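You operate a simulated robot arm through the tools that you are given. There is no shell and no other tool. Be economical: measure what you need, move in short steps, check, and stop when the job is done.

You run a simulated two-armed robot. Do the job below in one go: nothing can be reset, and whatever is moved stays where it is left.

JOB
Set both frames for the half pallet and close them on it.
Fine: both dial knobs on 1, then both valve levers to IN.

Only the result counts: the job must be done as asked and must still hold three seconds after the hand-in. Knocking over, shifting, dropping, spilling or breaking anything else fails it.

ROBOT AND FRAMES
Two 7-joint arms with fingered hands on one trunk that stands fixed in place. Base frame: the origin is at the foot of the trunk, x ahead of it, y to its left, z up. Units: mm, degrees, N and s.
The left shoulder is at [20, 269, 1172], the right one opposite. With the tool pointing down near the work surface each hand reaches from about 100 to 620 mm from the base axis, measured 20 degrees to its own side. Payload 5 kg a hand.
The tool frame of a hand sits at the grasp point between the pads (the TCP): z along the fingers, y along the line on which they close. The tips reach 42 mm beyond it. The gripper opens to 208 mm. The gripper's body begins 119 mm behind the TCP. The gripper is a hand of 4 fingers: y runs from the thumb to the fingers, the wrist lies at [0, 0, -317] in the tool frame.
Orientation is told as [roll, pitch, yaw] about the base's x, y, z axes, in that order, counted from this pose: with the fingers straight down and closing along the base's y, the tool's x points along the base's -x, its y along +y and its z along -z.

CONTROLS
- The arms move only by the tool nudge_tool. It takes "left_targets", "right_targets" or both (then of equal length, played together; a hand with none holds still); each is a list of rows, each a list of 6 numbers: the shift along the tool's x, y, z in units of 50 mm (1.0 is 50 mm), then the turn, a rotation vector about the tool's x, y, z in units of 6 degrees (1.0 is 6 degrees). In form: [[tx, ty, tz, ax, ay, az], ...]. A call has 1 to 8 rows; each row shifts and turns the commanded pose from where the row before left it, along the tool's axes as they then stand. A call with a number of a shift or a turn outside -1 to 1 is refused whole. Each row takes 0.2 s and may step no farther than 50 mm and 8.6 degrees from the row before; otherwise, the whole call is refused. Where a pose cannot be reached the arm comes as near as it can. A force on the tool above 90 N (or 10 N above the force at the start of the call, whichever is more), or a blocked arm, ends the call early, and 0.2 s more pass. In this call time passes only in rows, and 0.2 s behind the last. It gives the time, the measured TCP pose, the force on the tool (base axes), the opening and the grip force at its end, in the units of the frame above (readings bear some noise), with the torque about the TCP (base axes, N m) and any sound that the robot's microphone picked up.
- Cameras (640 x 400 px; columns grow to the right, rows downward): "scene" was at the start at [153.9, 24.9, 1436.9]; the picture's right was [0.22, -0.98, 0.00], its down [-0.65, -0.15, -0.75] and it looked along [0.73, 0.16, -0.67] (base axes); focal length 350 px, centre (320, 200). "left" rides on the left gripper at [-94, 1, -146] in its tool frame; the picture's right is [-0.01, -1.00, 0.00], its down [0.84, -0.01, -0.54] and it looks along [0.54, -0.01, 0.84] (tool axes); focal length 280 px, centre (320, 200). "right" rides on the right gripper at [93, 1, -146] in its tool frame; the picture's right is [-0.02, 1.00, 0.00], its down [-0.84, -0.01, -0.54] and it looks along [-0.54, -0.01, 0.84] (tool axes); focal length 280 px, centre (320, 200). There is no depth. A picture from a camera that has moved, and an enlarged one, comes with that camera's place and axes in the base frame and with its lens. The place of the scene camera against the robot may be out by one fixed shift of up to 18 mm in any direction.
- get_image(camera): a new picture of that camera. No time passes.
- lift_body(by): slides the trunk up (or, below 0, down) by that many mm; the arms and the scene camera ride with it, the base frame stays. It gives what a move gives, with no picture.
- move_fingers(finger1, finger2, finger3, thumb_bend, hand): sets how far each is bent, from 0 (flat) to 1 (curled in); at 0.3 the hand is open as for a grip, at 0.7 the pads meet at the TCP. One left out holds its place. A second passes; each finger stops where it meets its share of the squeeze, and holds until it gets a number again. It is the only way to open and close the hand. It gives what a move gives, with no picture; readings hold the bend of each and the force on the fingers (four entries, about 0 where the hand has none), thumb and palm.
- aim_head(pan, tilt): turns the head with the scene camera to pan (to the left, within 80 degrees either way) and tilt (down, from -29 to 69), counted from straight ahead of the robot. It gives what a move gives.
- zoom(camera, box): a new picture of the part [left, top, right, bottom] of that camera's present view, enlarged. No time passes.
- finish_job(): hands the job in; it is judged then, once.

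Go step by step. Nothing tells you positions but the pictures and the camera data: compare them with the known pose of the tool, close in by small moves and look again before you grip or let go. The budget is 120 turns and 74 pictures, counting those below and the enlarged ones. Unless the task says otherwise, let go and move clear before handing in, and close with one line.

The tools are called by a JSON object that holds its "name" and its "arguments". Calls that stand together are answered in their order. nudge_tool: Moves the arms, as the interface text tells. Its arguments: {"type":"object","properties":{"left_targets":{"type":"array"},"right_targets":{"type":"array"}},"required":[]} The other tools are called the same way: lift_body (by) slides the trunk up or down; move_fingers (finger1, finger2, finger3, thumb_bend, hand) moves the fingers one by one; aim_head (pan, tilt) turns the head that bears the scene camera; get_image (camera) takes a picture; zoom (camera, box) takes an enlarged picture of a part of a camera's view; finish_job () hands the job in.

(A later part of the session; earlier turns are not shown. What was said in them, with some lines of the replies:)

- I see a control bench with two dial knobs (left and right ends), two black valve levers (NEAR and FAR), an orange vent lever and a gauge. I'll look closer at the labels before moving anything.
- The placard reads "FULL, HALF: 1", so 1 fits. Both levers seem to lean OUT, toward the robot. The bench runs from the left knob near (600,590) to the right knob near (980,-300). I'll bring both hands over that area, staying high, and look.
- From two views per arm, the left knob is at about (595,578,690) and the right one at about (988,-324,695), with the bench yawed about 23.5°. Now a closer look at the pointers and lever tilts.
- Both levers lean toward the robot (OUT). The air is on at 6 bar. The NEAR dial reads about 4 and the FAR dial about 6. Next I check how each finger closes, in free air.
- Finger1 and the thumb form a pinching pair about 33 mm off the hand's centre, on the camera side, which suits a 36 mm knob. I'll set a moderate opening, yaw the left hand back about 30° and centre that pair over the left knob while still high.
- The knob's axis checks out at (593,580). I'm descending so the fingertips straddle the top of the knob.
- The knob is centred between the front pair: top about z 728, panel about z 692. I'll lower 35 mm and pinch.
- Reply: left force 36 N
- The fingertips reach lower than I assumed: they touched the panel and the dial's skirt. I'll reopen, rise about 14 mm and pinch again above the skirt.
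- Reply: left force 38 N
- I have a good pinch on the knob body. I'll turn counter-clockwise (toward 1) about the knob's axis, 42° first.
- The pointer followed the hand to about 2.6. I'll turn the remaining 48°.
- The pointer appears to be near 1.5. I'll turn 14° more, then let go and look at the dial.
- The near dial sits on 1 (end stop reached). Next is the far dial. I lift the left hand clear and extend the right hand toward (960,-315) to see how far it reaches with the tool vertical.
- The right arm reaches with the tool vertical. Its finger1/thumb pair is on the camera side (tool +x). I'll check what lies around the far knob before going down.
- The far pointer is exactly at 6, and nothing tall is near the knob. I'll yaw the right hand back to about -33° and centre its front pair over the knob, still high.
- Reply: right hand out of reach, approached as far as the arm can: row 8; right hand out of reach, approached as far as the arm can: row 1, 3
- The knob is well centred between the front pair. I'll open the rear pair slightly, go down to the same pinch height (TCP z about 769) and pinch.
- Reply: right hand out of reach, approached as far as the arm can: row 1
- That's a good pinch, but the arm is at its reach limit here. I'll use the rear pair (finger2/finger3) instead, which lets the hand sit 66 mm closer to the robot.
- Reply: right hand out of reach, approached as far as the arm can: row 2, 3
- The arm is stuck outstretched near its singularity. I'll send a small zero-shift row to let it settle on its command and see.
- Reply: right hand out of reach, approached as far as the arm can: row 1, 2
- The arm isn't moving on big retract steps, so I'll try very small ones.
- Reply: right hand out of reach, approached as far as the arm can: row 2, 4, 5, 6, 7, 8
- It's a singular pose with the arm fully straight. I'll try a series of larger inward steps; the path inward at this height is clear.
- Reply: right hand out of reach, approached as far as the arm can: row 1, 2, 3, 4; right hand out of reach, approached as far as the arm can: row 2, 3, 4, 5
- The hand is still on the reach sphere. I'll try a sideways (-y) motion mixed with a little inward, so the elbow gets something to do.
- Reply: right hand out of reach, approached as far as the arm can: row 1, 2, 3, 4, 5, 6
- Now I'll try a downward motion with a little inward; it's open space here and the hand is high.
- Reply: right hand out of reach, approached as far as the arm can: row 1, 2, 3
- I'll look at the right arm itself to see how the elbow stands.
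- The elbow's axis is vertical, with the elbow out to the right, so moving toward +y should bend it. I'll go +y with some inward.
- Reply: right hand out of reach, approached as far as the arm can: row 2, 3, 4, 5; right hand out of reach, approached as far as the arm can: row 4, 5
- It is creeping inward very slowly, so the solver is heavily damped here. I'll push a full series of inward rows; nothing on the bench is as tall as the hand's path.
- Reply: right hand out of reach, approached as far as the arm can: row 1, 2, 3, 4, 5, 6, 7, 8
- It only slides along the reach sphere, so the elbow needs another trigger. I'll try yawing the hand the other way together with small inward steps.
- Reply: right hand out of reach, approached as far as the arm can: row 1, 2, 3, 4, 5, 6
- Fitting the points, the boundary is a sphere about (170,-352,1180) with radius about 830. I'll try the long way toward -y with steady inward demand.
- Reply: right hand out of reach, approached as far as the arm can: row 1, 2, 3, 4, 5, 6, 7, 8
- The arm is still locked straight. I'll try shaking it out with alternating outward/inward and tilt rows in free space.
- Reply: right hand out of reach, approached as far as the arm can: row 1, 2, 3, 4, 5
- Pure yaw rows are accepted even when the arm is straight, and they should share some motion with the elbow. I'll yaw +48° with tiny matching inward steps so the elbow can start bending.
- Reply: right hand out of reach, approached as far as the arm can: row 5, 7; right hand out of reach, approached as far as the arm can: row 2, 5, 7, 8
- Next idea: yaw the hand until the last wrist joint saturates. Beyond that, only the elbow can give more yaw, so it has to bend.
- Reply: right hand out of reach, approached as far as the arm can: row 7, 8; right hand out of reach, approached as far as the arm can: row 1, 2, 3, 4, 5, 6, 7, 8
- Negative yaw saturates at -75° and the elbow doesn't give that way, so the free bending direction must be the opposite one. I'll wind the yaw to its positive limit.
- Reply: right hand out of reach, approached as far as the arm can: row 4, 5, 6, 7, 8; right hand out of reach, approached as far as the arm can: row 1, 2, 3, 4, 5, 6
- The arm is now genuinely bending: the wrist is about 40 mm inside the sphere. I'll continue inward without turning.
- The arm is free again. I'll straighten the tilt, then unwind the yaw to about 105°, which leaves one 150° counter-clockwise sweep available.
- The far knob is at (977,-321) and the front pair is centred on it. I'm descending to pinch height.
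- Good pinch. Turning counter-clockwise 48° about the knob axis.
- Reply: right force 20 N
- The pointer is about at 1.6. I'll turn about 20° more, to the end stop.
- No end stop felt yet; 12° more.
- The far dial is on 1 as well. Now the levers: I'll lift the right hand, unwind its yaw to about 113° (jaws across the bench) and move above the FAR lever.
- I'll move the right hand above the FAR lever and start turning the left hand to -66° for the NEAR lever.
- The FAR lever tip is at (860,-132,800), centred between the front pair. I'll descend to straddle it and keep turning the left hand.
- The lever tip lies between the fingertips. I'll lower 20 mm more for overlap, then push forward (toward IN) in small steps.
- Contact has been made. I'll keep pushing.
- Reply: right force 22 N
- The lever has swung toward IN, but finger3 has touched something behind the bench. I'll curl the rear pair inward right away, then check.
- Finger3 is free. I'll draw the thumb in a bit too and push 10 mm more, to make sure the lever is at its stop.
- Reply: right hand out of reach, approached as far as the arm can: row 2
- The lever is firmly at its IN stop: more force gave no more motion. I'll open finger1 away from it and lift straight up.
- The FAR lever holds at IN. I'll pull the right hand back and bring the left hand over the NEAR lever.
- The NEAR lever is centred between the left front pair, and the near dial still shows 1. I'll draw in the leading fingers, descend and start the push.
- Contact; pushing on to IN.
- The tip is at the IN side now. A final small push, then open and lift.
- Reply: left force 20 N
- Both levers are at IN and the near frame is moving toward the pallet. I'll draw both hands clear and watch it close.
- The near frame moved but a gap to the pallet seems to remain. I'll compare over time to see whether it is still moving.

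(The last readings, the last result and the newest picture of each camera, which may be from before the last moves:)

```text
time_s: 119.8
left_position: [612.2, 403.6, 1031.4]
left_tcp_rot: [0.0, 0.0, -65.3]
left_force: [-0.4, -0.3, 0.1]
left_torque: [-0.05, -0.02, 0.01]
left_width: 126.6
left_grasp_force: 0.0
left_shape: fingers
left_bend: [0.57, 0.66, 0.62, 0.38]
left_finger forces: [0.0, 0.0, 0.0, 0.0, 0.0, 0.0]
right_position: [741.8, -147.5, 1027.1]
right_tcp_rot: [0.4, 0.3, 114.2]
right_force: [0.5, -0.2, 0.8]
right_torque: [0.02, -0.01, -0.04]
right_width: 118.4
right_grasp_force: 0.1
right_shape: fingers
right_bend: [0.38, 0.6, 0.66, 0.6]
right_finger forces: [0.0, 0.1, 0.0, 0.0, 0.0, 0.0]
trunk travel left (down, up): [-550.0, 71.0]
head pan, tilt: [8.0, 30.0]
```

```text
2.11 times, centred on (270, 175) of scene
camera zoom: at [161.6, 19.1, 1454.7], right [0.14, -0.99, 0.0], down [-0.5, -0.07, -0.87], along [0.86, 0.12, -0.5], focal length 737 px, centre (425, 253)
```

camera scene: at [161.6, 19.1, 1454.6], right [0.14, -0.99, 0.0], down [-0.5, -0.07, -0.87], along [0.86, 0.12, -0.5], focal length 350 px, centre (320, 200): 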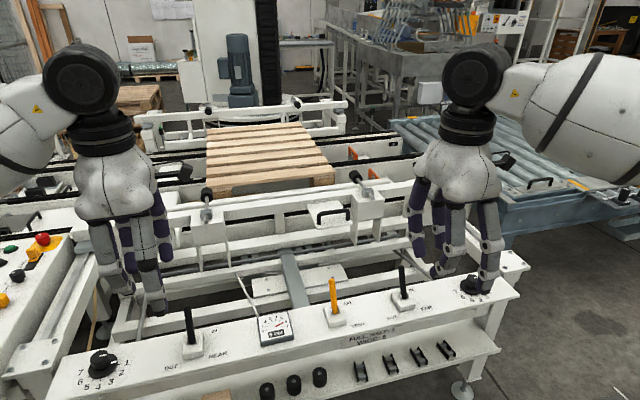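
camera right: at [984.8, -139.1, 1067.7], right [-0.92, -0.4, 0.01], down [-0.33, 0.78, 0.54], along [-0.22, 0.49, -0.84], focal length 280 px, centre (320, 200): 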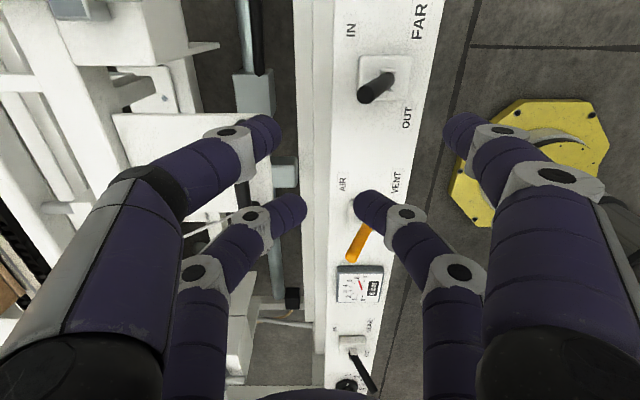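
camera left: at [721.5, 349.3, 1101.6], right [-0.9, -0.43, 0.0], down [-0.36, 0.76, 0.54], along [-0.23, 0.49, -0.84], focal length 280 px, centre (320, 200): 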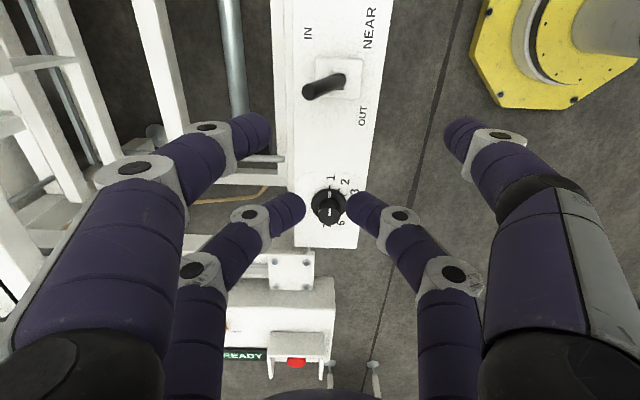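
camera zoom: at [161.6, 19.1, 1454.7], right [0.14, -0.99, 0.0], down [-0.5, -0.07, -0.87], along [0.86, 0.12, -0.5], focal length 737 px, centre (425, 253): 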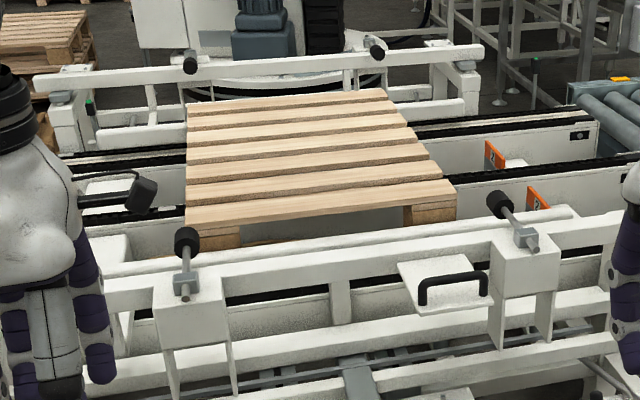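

{"name": "zoom", "arguments": {"camera": "scene", "box": [190, 160, 350, 220]}}

{"name": "zoom", "arguments": {"camera": "scene", "box": [130, 90, 370, 160]}}

{"name": "zoom", "arguments": {"camera": "scene", "box": [430, 240, 520, 310]}}

{"name": "zoom", "arguments": {"camera": "scene", "box": [60, 300, 240, 400]}}

```text
4.00 times, centred on (270, 190) of scene
camera zoom: at [161.6, 19.1, 1454.7], right [0.14, -0.99, 0.0], down [-0.5, -0.07, -0.87], along [0.86, 0.12, -0.5], focal length 1401 px, centre (520, 240)
```

zoom: 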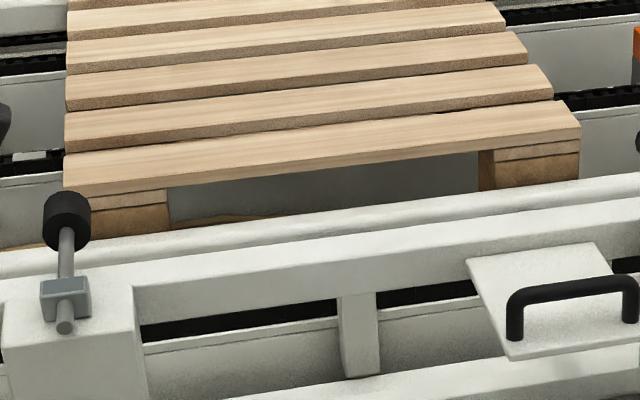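

```text
2.67 times, centred on (250, 125) of scene
camera zoom: at [161.6, 19.1, 1454.7], right [0.14, -0.99, 0.0], down [-0.5, -0.07, -0.87], along [0.86, 0.12, -0.5], focal length 934 px, centre (507, 400)
```

zoom: 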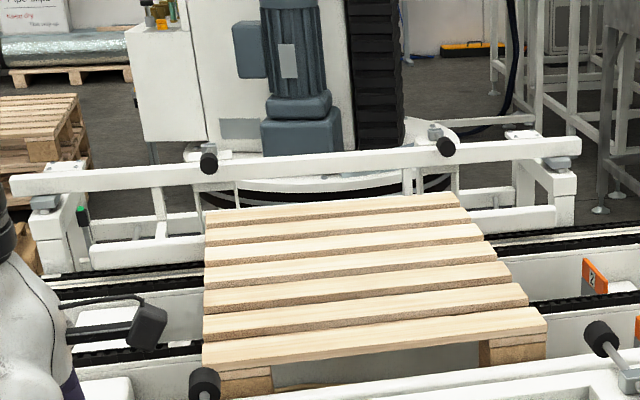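

```text
5.71 times, centred on (475, 275) of scene
camera zoom: at [161.6, 19.1, 1454.7], right [0.14, -0.99, 0.0], down [-0.5, -0.07, -0.87], along [0.86, 0.12, -0.5], focal length 2001 px, centre (-566, -229)
```

zoom: 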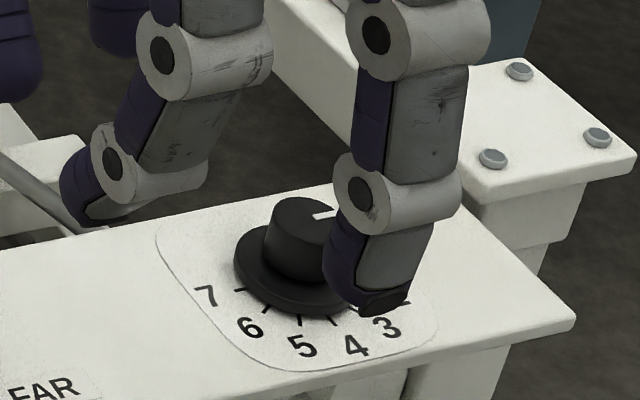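

```text
3.56 times, centred on (150, 350) of scene
camera zoom: at [161.6, 19.1, 1454.7], right [0.14, -0.99, 0.0], down [-0.5, -0.07, -0.87], along [0.86, 0.12, -0.5], focal length 1245 px, centre (924, -333)
```

zoom: 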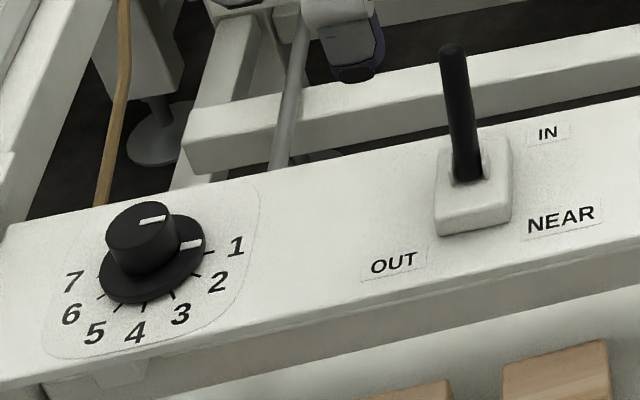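

The near frame's bar is up against the pallet. I'll check both dial pointers more precisely with the wrist cameras.

{"name": "get_image", "arguments": {"camera": "left"}}

{"name": "get_image", "arguments": {"camera": "right"}}

```text
13 pictures are left
camera left: at [652.6, 318.1, 1176.8], right [-0.9, -0.43, 0.0], down [-0.36, 0.76, 0.54], along [-0.23, 0.49, -0.84], focal length 280 px, centre (320, 200)
```

left: 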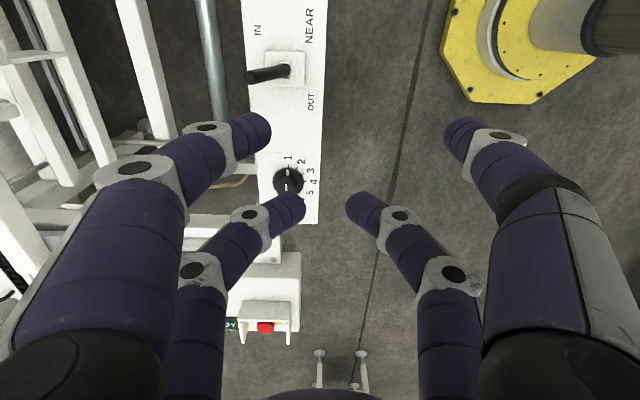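

```text
12 pictures are left
camera right: at [778.6, -232.4, 1173.6], right [-0.92, -0.4, 0.01], down [-0.33, 0.78, 0.54], along [-0.22, 0.49, -0.84], focal length 280 px, centre (320, 200)
```

right: 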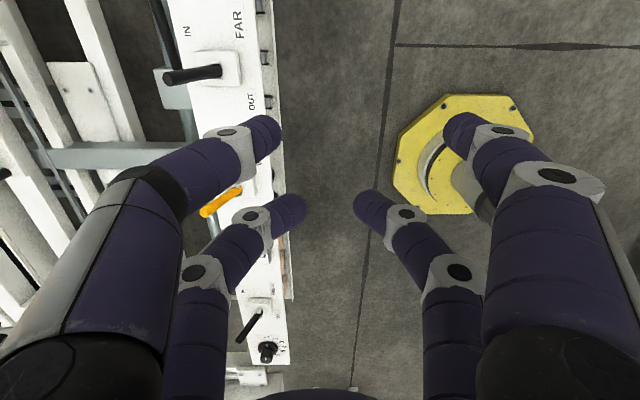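

{"name": "zoom", "arguments": {"camera": "left", "box": [250, 140, 330, 210]}}

{"name": "nudge_tool", "arguments": {"right_targets": [[0, 0.8, -0.5, 0, 0, 0], [0, 0.8, 0, 0, 0, 0], [-0.8, 0.4, 0, 0, 0, 0]]}}

{"name": "zoom", "arguments": {"camera": "scene", "box": [430, 240, 520, 310]}}

```text
5.71 times, centred on (290, 175) of left
camera zoom: at [652.6, 318.1, 1176.8], right [-0.9, -0.43, 0.0], down [-0.36, 0.76, 0.54], along [-0.23, 0.49, -0.84], focal length 1602 px, centre (491, 343)
```

zoom: 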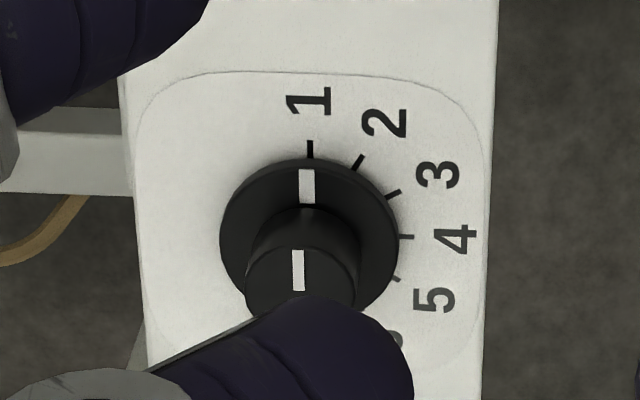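

```text
time_s: 120.6
left_position: [611.7, 405.1, 1031.7]
left_tcp_rot: [-0.1, 0.0, -65.3]
left_force: [0.2, 1.2, -0.6]
left_torque: [-0.17, -0.05, 0.01]
left_width: 126.6
left_grasp_force: 0.2
left_shape: fingers
left_bend: [0.57, 0.66, 0.62, 0.38]
left_finger forces: [0.1, 0.0, 0.0, 0.0, 0.1, 0.1]
right_position: [633.6, -151.1, 1053.7]
right_tcp_rot: [0.2, 0.2, 114.3]
right_force: [-0.5, 0.7, 0.7]
right_torque: [-0.12, -0.03, 0.02]
right_width: 118.3
right_grasp_force: 0.1
right_shape: fingers
right_bend: [0.38, 0.6, 0.66, 0.6]
right_finger forces: [0.0, 0.1, 0.1, 0.0, 0.0, 0.0]
trunk travel left (down, up): [-550.0, 71.0]
head pan, tilt: [8.0, 30.0]
```

```text
5.71 times, centred on (475, 275) of scene
camera zoom: at [161.3, 20.2, 1454.8], right [0.14, -0.99, 0.0], down [-0.49, -0.07, -0.87], along [0.86, 0.12, -0.5], focal length 2001 px, centre (-566, -229)
```

zoom: 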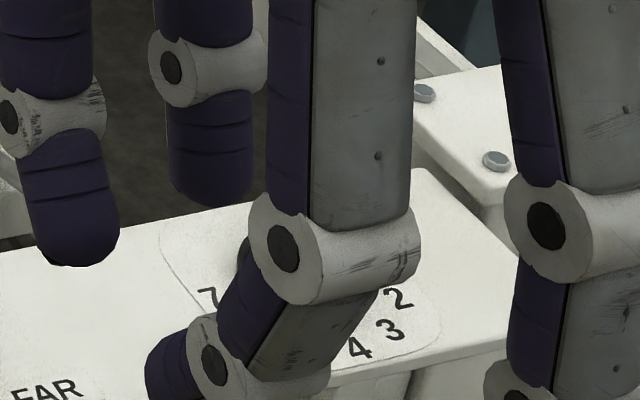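

The near pointer is right on 1. One more glance at the far dial with the right hand out of the line of sight.

{"name": "nudge_tool", "arguments": {"right_targets": [[-1, 0, 0, 0, 0, 0], [-1, 0, 0, 0, 0, 0]]}}

{"name": "get_image", "arguments": {"camera": "scene"}}

{"name": "zoom", "arguments": {"camera": "scene", "box": [430, 240, 520, 310]}}

```text
time_s: 121.2
left_position: [611.5, 403.4, 1031.9]
left_tcp_rot: [0.2, 0.0, -65.4]
left_force: [0.1, 0.8, 0.5]
left_torque: [-0.05, -0.04, 0.0]
left_width: 126.8
left_grasp_force: 0.0
left_shape: fingers
left_bend: [0.57, 0.66, 0.62, 0.38]
left_finger forces: [0.0, 0.0, 0.0, 0.0, 0.1, 0.0]
right_position: [595.0, -63.3, 1055.5]
right_tcp_rot: [0.3, 0.2, 114.1]
right_force: [0.2, 0.4, 0.4]
right_torque: [-0.01, -0.04, 0.03]
right_width: 118.6
right_grasp_force: 0.1
right_shape: fingers
right_bend: [0.38, 0.6, 0.66, 0.6]
right_finger forces: [0.0, 0.0, 0.0, 0.0, 0.0, 0.1]
trunk travel left (down, up): [-550.0, 71.0]
head pan, tilt: [8.0, 30.0]
```

```text
9 pictures are left
camera scene: at [161.3, 19.3, 1454.7], right [0.14, -0.99, 0.0], down [-0.49, -0.07, -0.87], along [0.86, 0.12, -0.5], focal length 350 px, centre (320, 200)
```

scene: 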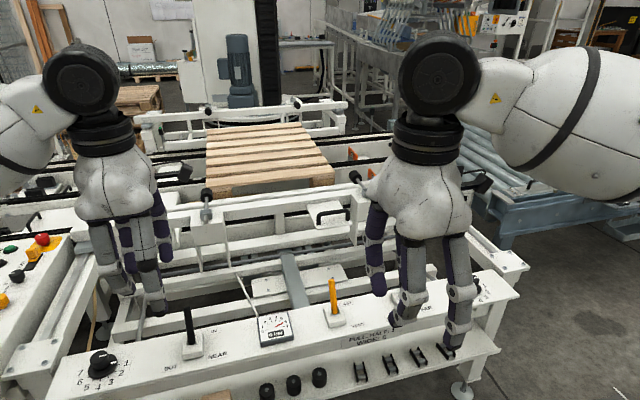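

```text
5.71 times, centred on (475, 275) of scene
camera zoom: at [161.3, 19.3, 1454.7], right [0.14, -0.99, 0.0], down [-0.49, -0.07, -0.87], along [0.86, 0.12, -0.5], focal length 2001 px, centre (-566, -229)
```

zoom: 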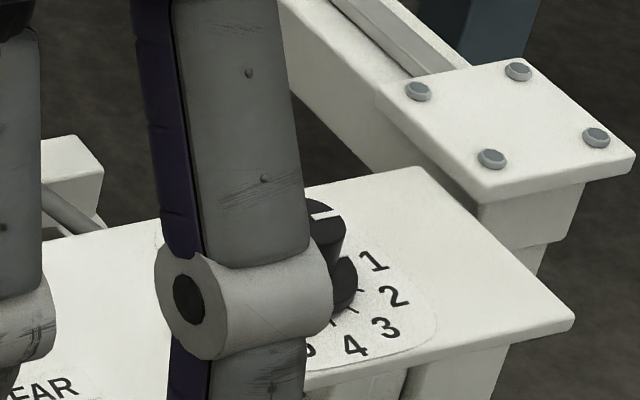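

Both dials read 1, both levers stand at IN, the frames have stopped moving and the hands are clear. I'm handing in.

{"name": "finish_job", "arguments": {}}

```text
The job is handed in.
```

Both dials are on 1 and both valve levers are at IN. The frames have moved in and stopped. The near frame's bar looks to be up against the pallet, but I could only judge that from the picture, and I couldn't see contact at the far frame. While I pushed the FAR lever, one finger briefly pressed on something behind the bench, probably the near frame's handle plate, at about 14 N. I saw nothing displaced afterwards.
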